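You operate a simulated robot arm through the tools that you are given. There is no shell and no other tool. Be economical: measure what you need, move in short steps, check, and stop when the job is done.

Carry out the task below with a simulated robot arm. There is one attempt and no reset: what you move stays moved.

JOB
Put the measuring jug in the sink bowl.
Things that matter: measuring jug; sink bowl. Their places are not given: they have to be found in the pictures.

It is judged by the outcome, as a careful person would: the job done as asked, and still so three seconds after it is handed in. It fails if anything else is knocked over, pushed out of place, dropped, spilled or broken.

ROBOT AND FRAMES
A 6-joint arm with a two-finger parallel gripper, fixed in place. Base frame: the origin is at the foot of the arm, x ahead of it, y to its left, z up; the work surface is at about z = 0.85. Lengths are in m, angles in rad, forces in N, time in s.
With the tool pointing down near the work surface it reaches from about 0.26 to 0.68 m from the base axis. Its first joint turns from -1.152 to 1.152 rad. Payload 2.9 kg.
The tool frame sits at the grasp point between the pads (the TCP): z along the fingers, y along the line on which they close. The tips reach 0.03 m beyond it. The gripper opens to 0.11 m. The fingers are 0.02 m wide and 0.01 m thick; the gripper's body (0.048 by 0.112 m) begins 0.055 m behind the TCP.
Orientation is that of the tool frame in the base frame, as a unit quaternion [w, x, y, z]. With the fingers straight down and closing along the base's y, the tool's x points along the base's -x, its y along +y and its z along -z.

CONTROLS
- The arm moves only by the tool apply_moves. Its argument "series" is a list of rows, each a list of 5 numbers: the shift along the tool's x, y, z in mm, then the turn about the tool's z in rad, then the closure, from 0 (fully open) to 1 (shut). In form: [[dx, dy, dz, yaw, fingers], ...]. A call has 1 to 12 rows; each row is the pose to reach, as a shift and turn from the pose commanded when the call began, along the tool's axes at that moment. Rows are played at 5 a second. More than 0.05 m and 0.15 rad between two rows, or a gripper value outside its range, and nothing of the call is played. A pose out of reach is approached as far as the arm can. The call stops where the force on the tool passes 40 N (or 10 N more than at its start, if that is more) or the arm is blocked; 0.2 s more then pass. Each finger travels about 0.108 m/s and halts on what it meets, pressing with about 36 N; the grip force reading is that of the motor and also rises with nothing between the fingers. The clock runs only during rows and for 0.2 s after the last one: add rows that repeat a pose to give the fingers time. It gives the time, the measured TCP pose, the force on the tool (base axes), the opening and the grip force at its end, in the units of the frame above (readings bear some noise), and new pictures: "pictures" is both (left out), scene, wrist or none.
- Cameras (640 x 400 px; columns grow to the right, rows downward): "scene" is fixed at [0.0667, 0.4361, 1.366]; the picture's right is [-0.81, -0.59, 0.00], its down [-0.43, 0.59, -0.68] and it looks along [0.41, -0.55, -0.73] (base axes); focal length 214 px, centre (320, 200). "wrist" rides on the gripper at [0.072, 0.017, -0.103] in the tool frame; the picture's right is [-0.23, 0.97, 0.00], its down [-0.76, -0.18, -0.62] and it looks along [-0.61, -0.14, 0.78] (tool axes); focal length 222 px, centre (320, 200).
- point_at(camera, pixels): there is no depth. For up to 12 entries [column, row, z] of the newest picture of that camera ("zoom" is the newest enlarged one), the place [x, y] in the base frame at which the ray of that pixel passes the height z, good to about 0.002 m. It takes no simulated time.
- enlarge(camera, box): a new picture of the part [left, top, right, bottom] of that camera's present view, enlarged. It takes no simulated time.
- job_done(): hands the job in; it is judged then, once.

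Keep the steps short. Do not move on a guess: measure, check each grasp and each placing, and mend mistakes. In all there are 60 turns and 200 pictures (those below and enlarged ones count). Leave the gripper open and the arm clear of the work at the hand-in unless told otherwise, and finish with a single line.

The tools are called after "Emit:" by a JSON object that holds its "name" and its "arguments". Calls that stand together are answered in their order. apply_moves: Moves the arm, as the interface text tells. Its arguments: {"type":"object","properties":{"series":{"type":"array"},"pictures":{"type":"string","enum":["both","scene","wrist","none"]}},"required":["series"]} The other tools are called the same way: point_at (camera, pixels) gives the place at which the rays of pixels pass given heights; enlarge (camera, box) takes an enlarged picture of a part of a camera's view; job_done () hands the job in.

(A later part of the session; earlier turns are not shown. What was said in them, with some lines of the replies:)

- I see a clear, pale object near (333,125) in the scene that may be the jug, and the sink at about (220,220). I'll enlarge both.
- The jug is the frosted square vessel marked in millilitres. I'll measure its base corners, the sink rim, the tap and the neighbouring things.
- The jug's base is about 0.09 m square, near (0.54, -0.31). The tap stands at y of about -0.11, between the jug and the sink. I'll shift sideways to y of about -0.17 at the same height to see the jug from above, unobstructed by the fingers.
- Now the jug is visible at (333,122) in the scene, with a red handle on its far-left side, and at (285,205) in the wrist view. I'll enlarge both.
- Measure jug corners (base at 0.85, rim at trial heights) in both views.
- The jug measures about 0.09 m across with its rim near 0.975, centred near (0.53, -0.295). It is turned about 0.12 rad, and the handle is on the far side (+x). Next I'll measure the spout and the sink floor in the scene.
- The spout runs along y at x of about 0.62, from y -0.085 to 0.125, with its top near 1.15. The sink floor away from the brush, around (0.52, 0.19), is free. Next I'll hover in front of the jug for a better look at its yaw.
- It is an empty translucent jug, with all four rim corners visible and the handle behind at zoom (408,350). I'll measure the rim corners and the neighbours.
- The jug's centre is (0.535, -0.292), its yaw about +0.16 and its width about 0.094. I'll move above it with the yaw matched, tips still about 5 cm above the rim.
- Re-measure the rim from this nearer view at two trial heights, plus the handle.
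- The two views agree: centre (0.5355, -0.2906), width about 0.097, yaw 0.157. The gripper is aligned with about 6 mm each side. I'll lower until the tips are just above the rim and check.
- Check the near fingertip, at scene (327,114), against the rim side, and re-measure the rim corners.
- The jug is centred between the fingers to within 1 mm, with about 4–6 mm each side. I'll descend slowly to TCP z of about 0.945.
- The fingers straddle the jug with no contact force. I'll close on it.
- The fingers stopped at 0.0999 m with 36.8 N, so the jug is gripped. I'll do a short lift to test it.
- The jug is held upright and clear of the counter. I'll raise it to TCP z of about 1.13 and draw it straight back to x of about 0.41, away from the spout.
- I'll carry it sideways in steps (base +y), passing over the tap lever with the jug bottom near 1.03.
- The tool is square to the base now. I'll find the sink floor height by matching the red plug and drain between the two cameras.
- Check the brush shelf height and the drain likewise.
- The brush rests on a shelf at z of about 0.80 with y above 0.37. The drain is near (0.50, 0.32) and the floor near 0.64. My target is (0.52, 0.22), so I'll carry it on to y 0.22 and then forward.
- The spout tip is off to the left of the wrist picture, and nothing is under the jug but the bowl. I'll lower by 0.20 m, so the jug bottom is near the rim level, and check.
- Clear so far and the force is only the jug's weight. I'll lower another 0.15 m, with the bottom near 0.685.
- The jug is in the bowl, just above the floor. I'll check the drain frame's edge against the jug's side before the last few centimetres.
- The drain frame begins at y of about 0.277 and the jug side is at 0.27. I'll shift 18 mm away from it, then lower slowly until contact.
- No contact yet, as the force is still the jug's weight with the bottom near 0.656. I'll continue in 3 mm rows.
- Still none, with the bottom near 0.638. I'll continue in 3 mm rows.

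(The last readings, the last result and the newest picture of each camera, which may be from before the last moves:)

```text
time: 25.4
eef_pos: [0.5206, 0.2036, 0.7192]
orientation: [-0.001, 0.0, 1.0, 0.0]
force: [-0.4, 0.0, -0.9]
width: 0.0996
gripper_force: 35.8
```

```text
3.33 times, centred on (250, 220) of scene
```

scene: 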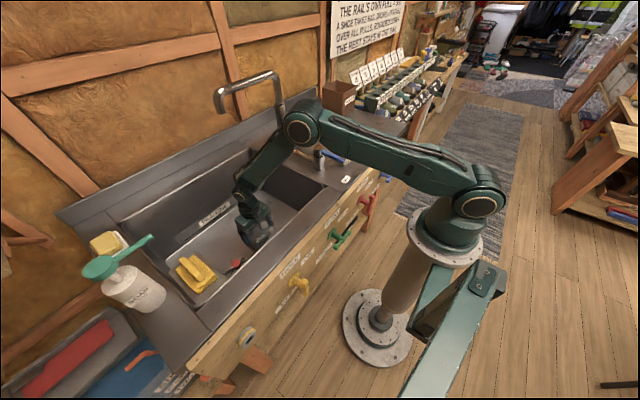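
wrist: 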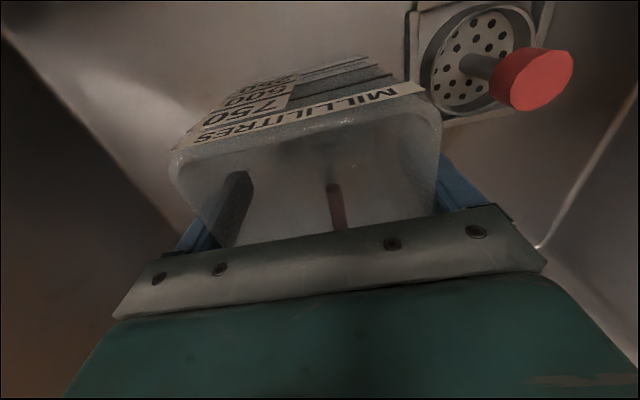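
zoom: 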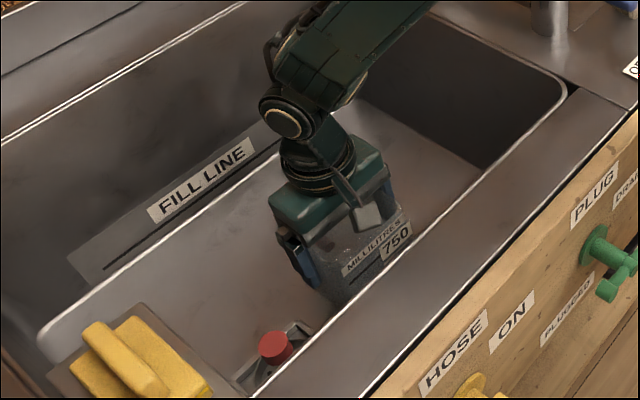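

Still free. I'll check the front rim's clearance to the gripper's camera and get a floor estimate from the drain before going deeper.

Emit:
{"name": "point_at", "arguments": {"camera": "scene", "pixels": [[275, 236, 0.85], [265, 244, 0.85], [233, 270, 0.62], [233, 270, 0.6], [233, 270, 0.58], [243, 257, 0.62], [243, 257, 0.6], [243, 257, 0.58]]}}

Emit:
{"name": "point_at", "arguments": {"camera": "wrist", "pixels": [[555, 3, 0.62], [555, 3, 0.6], [555, 3, 0.58], [408, 5, 0.62], [408, 5, 0.6], [408, 5, 0.58], [540, 245, 0.62], [540, 245, 0.6]]}}

Emit:
{"name": "enlarge", "arguments": {"camera": "wrist", "box": [360, 0, 640, 260]}}

Emit:
{"name": "enlarge", "arguments": {"camera": "scene", "box": [215, 235, 275, 285]}}

```text
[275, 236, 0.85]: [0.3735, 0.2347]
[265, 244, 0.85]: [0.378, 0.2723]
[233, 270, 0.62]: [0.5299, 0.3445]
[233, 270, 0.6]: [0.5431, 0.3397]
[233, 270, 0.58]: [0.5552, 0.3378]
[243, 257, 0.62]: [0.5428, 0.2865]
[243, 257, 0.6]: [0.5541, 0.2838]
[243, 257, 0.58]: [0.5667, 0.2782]
```

```text
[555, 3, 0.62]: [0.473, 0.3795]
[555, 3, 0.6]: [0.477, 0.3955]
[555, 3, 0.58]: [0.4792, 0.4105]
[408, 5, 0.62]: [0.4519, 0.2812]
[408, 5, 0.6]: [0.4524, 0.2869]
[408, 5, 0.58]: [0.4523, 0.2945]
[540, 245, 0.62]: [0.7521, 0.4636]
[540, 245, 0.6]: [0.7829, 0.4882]
```

```text
1.54 times, centred on (500, 130) of wrist
```

zoom: 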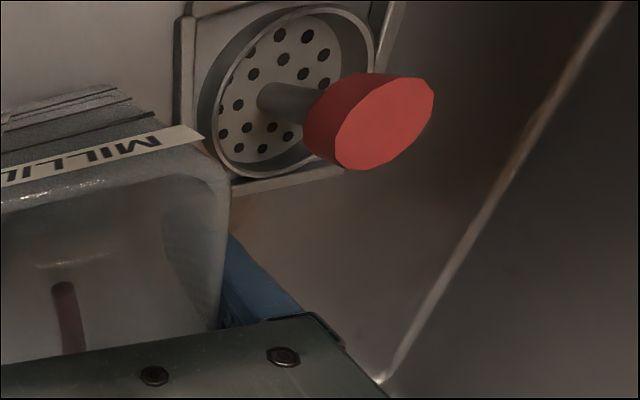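

```text
8.00 times, centred on (245, 260) of scene
```

zoom: 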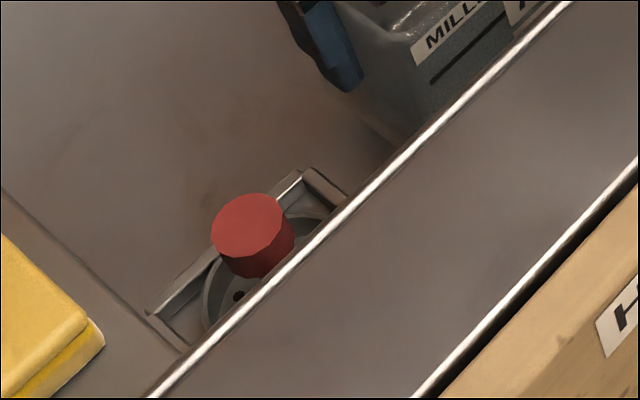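

Emit:
{"name": "point_at", "arguments": {"camera": "scene", "pixels": [[244, 256.5, 0.64], [244, 256.5, 0.62], [244, 256.5, 0.6], [244, 256.5, 0.58], [223.5, 274, 0.62], [223.5, 274, 0.58]]}}

Emit:
{"name": "point_at", "arguments": {"camera": "wrist", "pixels": [[443, 125, 0.64], [443, 125, 0.62], [443, 125, 0.6], [443, 125, 0.58], [516, 112, 0.62], [516, 112, 0.6], [516, 112, 0.58]]}}

```text
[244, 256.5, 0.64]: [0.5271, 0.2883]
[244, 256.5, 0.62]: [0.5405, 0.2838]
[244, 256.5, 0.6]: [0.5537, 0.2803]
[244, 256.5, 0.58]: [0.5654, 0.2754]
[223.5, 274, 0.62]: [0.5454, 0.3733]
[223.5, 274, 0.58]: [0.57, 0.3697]
```

```text
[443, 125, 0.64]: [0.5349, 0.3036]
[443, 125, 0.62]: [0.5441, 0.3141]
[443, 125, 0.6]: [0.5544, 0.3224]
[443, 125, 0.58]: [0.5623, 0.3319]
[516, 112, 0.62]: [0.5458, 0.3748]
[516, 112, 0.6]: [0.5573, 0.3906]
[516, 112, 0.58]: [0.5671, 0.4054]
```

The drain frame top matches at z of about 0.62, so the floor is roughly 1 cm below the jug. The camera clears the front rim (x 0.375) by about 7 cm. I'll continue in 2 mm rows.

Emit:
{"name": "apply_moves", "arguments": {"series": [[0, 0, 2, 0, 0.4], [0, 0, 4, 0, 0.4], [0, 0, 6, 0, 0.4], [0, 0, 8, 0, 0.4], [0, 0, 10, 0, 0.4], [0, 0, 12, 0, 0.4]], "pictures": "wrist"}}

```text
time: 26.8
eef_pos: [0.5215, 0.2035, 0.7076]
orientation: [-0.001, 0.0, 1.0, 0.0]
force: [-0.4, -0.5, -1.5]
width: 0.0997
gripper_force: 36.0
```

wrist: 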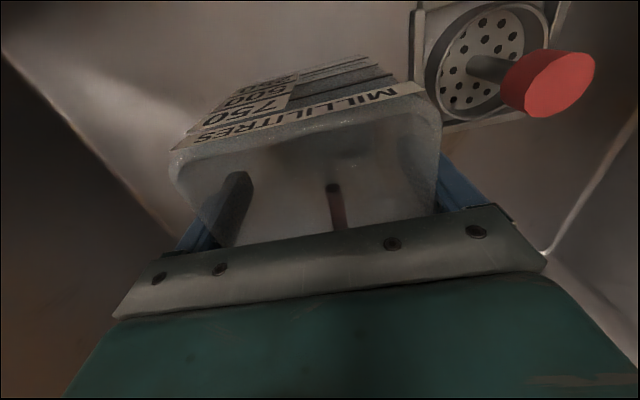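

Still no contact, with the bottom near 0.610. I'll continue in 2 mm rows.

Emit:
{"name": "apply_moves", "arguments": {"series": [[0, 0, 2, 0, 0.4], [0, 0, 4, 0, 0.4], [0, 0, 6, 0, 0.4], [0, 0, 8, 0, 0.4], [0, 0, 10, 0, 0.4]], "pictures": "wrist"}}

```text
time: 28.0
eef_pos: [0.5228, 0.2038, 0.6994]
orientation: [0.004, 0.0, 1.0, 0.001]
force: [0.8, -3.9, 34.0]
width: 0.1
gripper_force: 36.1
```

wrist: 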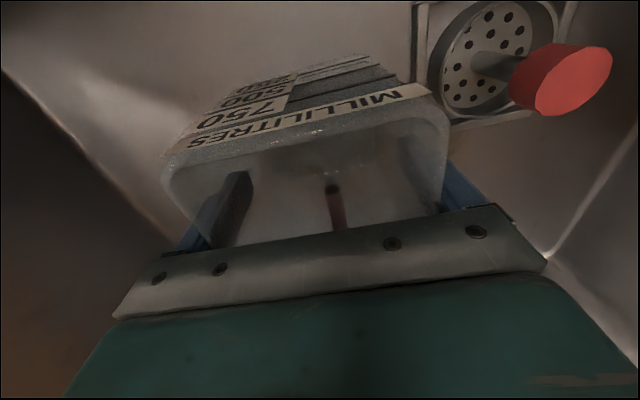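

Contact: 34 N upward, so the jug stands on the bowl floor. I'll ease up 2 mm to relieve the pressure, then open.

Emit:
{"name": "apply_moves", "arguments": {"series": [[0, 0, -1, 0, 0.4], [0, 0, -2, 0, 0.4], [0, 0, -2, 0, 0.4]], "pictures": "none"}}

```text
time: 28.8
eef_pos: [0.5217, 0.2038, 0.7013]
orientation: [0.001, 0.0, 1.0, 0.001]
force: [7.3, -1.4, 18.2]
width: 0.0999
gripper_force: 35.9
```

Emit:
{"name": "apply_moves", "arguments": {"series": [[0, 0, -1, 0, 0.4], [0, 0, -2, 0, 0.4], [0, 0, -2, 0, 0.4]], "pictures": "none"}}

```text
time: 29.6
eef_pos: [0.5205, 0.2034, 0.7015]
orientation: [-0.002, -0.001, 1.0, -0.001]
force: [1.3, 2.6, 5.8]
width: 0.0996
gripper_force: 36.3
```

The pressure is down to about 6 N, so I'll open the fingers gradually.

Emit:
{"name": "apply_moves", "arguments": {"series": [[0, 0, 0, 0, 0.08], [0, 0, 0, 0, 0.04], [0, 0, 0, 0, 0], [0, 0, 0, 0, 0], [0, 0, 0, 0, 0]]}}

Emit:
{"name": "enlarge", "arguments": {"camera": "scene", "box": [200, 180, 300, 280]}}

```text
time: 30.8
eef_pos: [0.5215, 0.203, 0.7028]
orientation: [0.0, 0.0, 1.0, 0.001]
force: [-0.1, 0.2, -0.1]
width: 0.1101
gripper_force: 0.0
```

scene: 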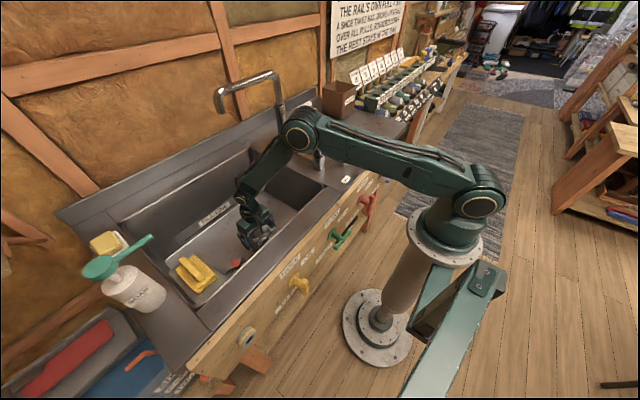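
wrist: 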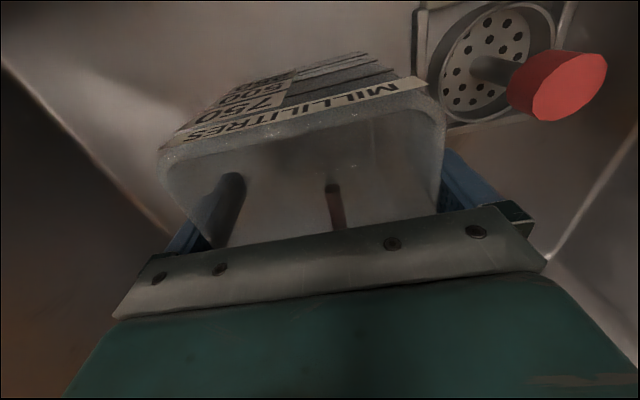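

```text
4.00 times, centred on (250, 230) of scene
```

zoom: 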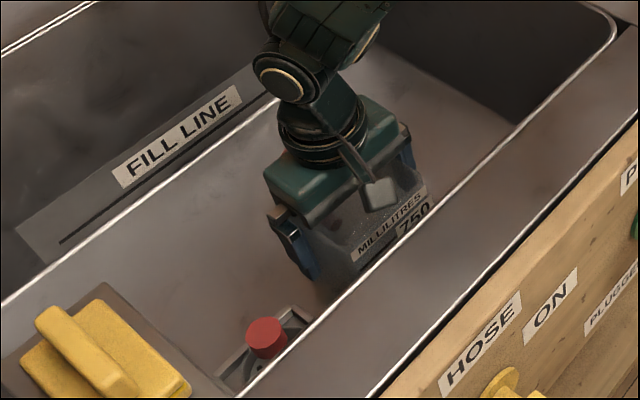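

Released; the forces are nil and the jug stands centred between the fingers. I'll rise straight up slowly until clear of the rim.

Emit:
{"name": "apply_moves", "arguments": {"series": [[0, 0, -8, 0, 0], [0, 0, -16, 0, 0], [0, 0, -26, 0, 0], [0, 0, -38, 0, 0], [0, 0, -52, 0, 0], [0, 0, -70, 0, 0], [0, 0, -90, 0, 0], [0, 0, -90, 0, 0]]}}

```text
time: 32.6
eef_pos: [0.5216, 0.2039, 0.7922]
orientation: [0.0, 0.0, 1.0, 0.0]
force: [-0.1, 0.1, 0.1]
width: 0.1099
gripper_force: 0.0
```

scene: 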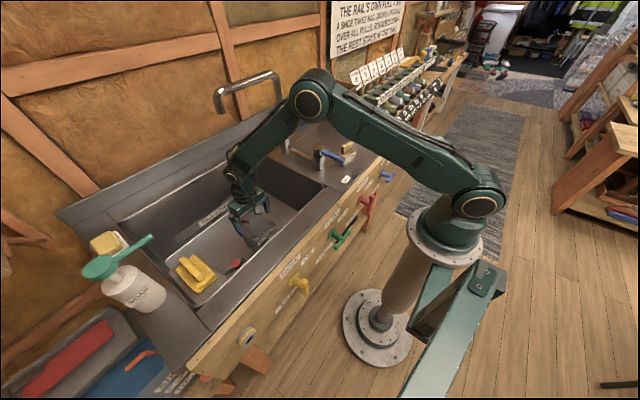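
wrist: 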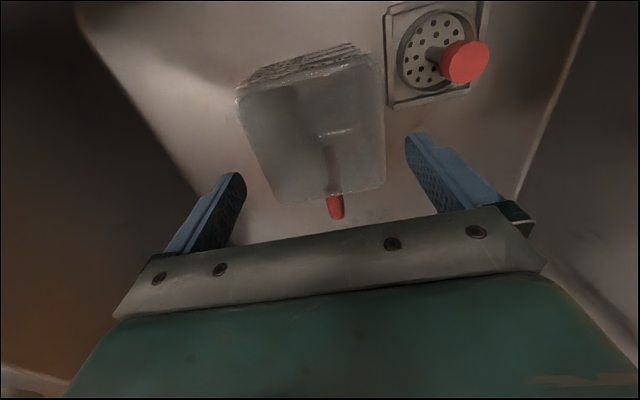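

The jug stands upright on the bowl floor, beside the drain. I'll rise well above the rim, drifting away from the spout, then back.

Emit:
{"name": "apply_moves", "arguments": {"series": [[0, 4, -40, 0, 0], [0, 8, -80, 0, 0], [5, 14, -120, 0, 0], [10, 18, -160, 0, 0], [15, 18, -200, 0, 0], [25, 18, -240, 0, 0], [40, 18, -280, 0, 0], [70, 18, -320, 0, 0], [110, 18, -345, 0, 0], [140, 18, -345, 0, 0], [140, 18, -345, 0, 0]]}}

Emit:
{"name": "enlarge", "arguments": {"camera": "scene", "box": [160, 150, 340, 310]}}

```text
time: 35.0
eef_pos: [0.3809, 0.2211, 1.1378]
orientation: [0.0, 0.0, 1.0, 0.0]
force: [0.6, 0.6, 0.7]
width: 0.1099
gripper_force: 0.1
```

scene: 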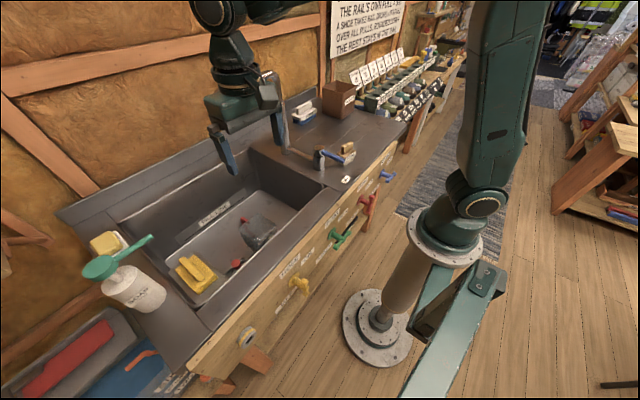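
wrist: 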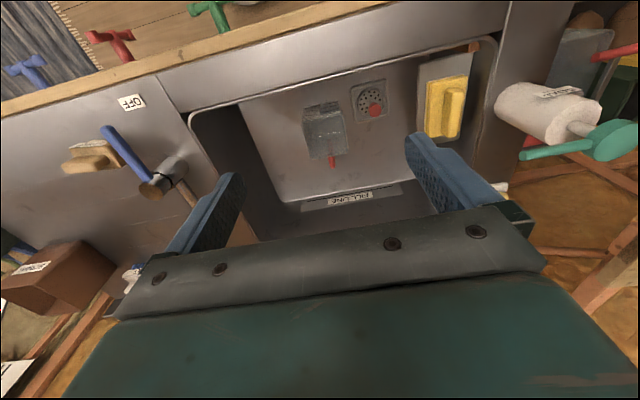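

```text
2.50 times, centred on (250, 230) of scene
```

zoom: 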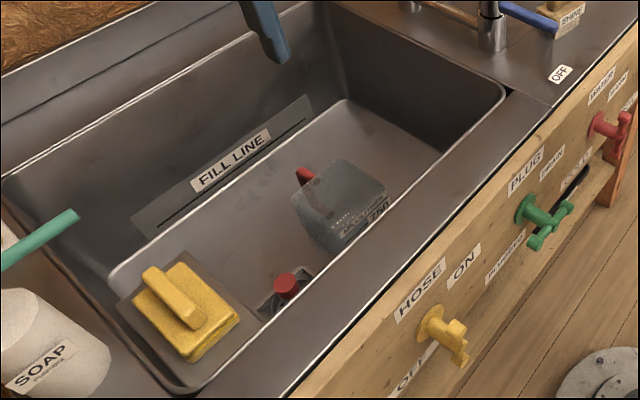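

The jug stands upright in the bowl, everything else is where it was, and the gripper is open and clear. I'm handing in.

Emit:
{"name": "job_done", "arguments": {}}

```text
The job is handed in.
```

The measuring jug is standing upright on the floor of the sink bowl, with nothing else disturbed and the arm open and clear.
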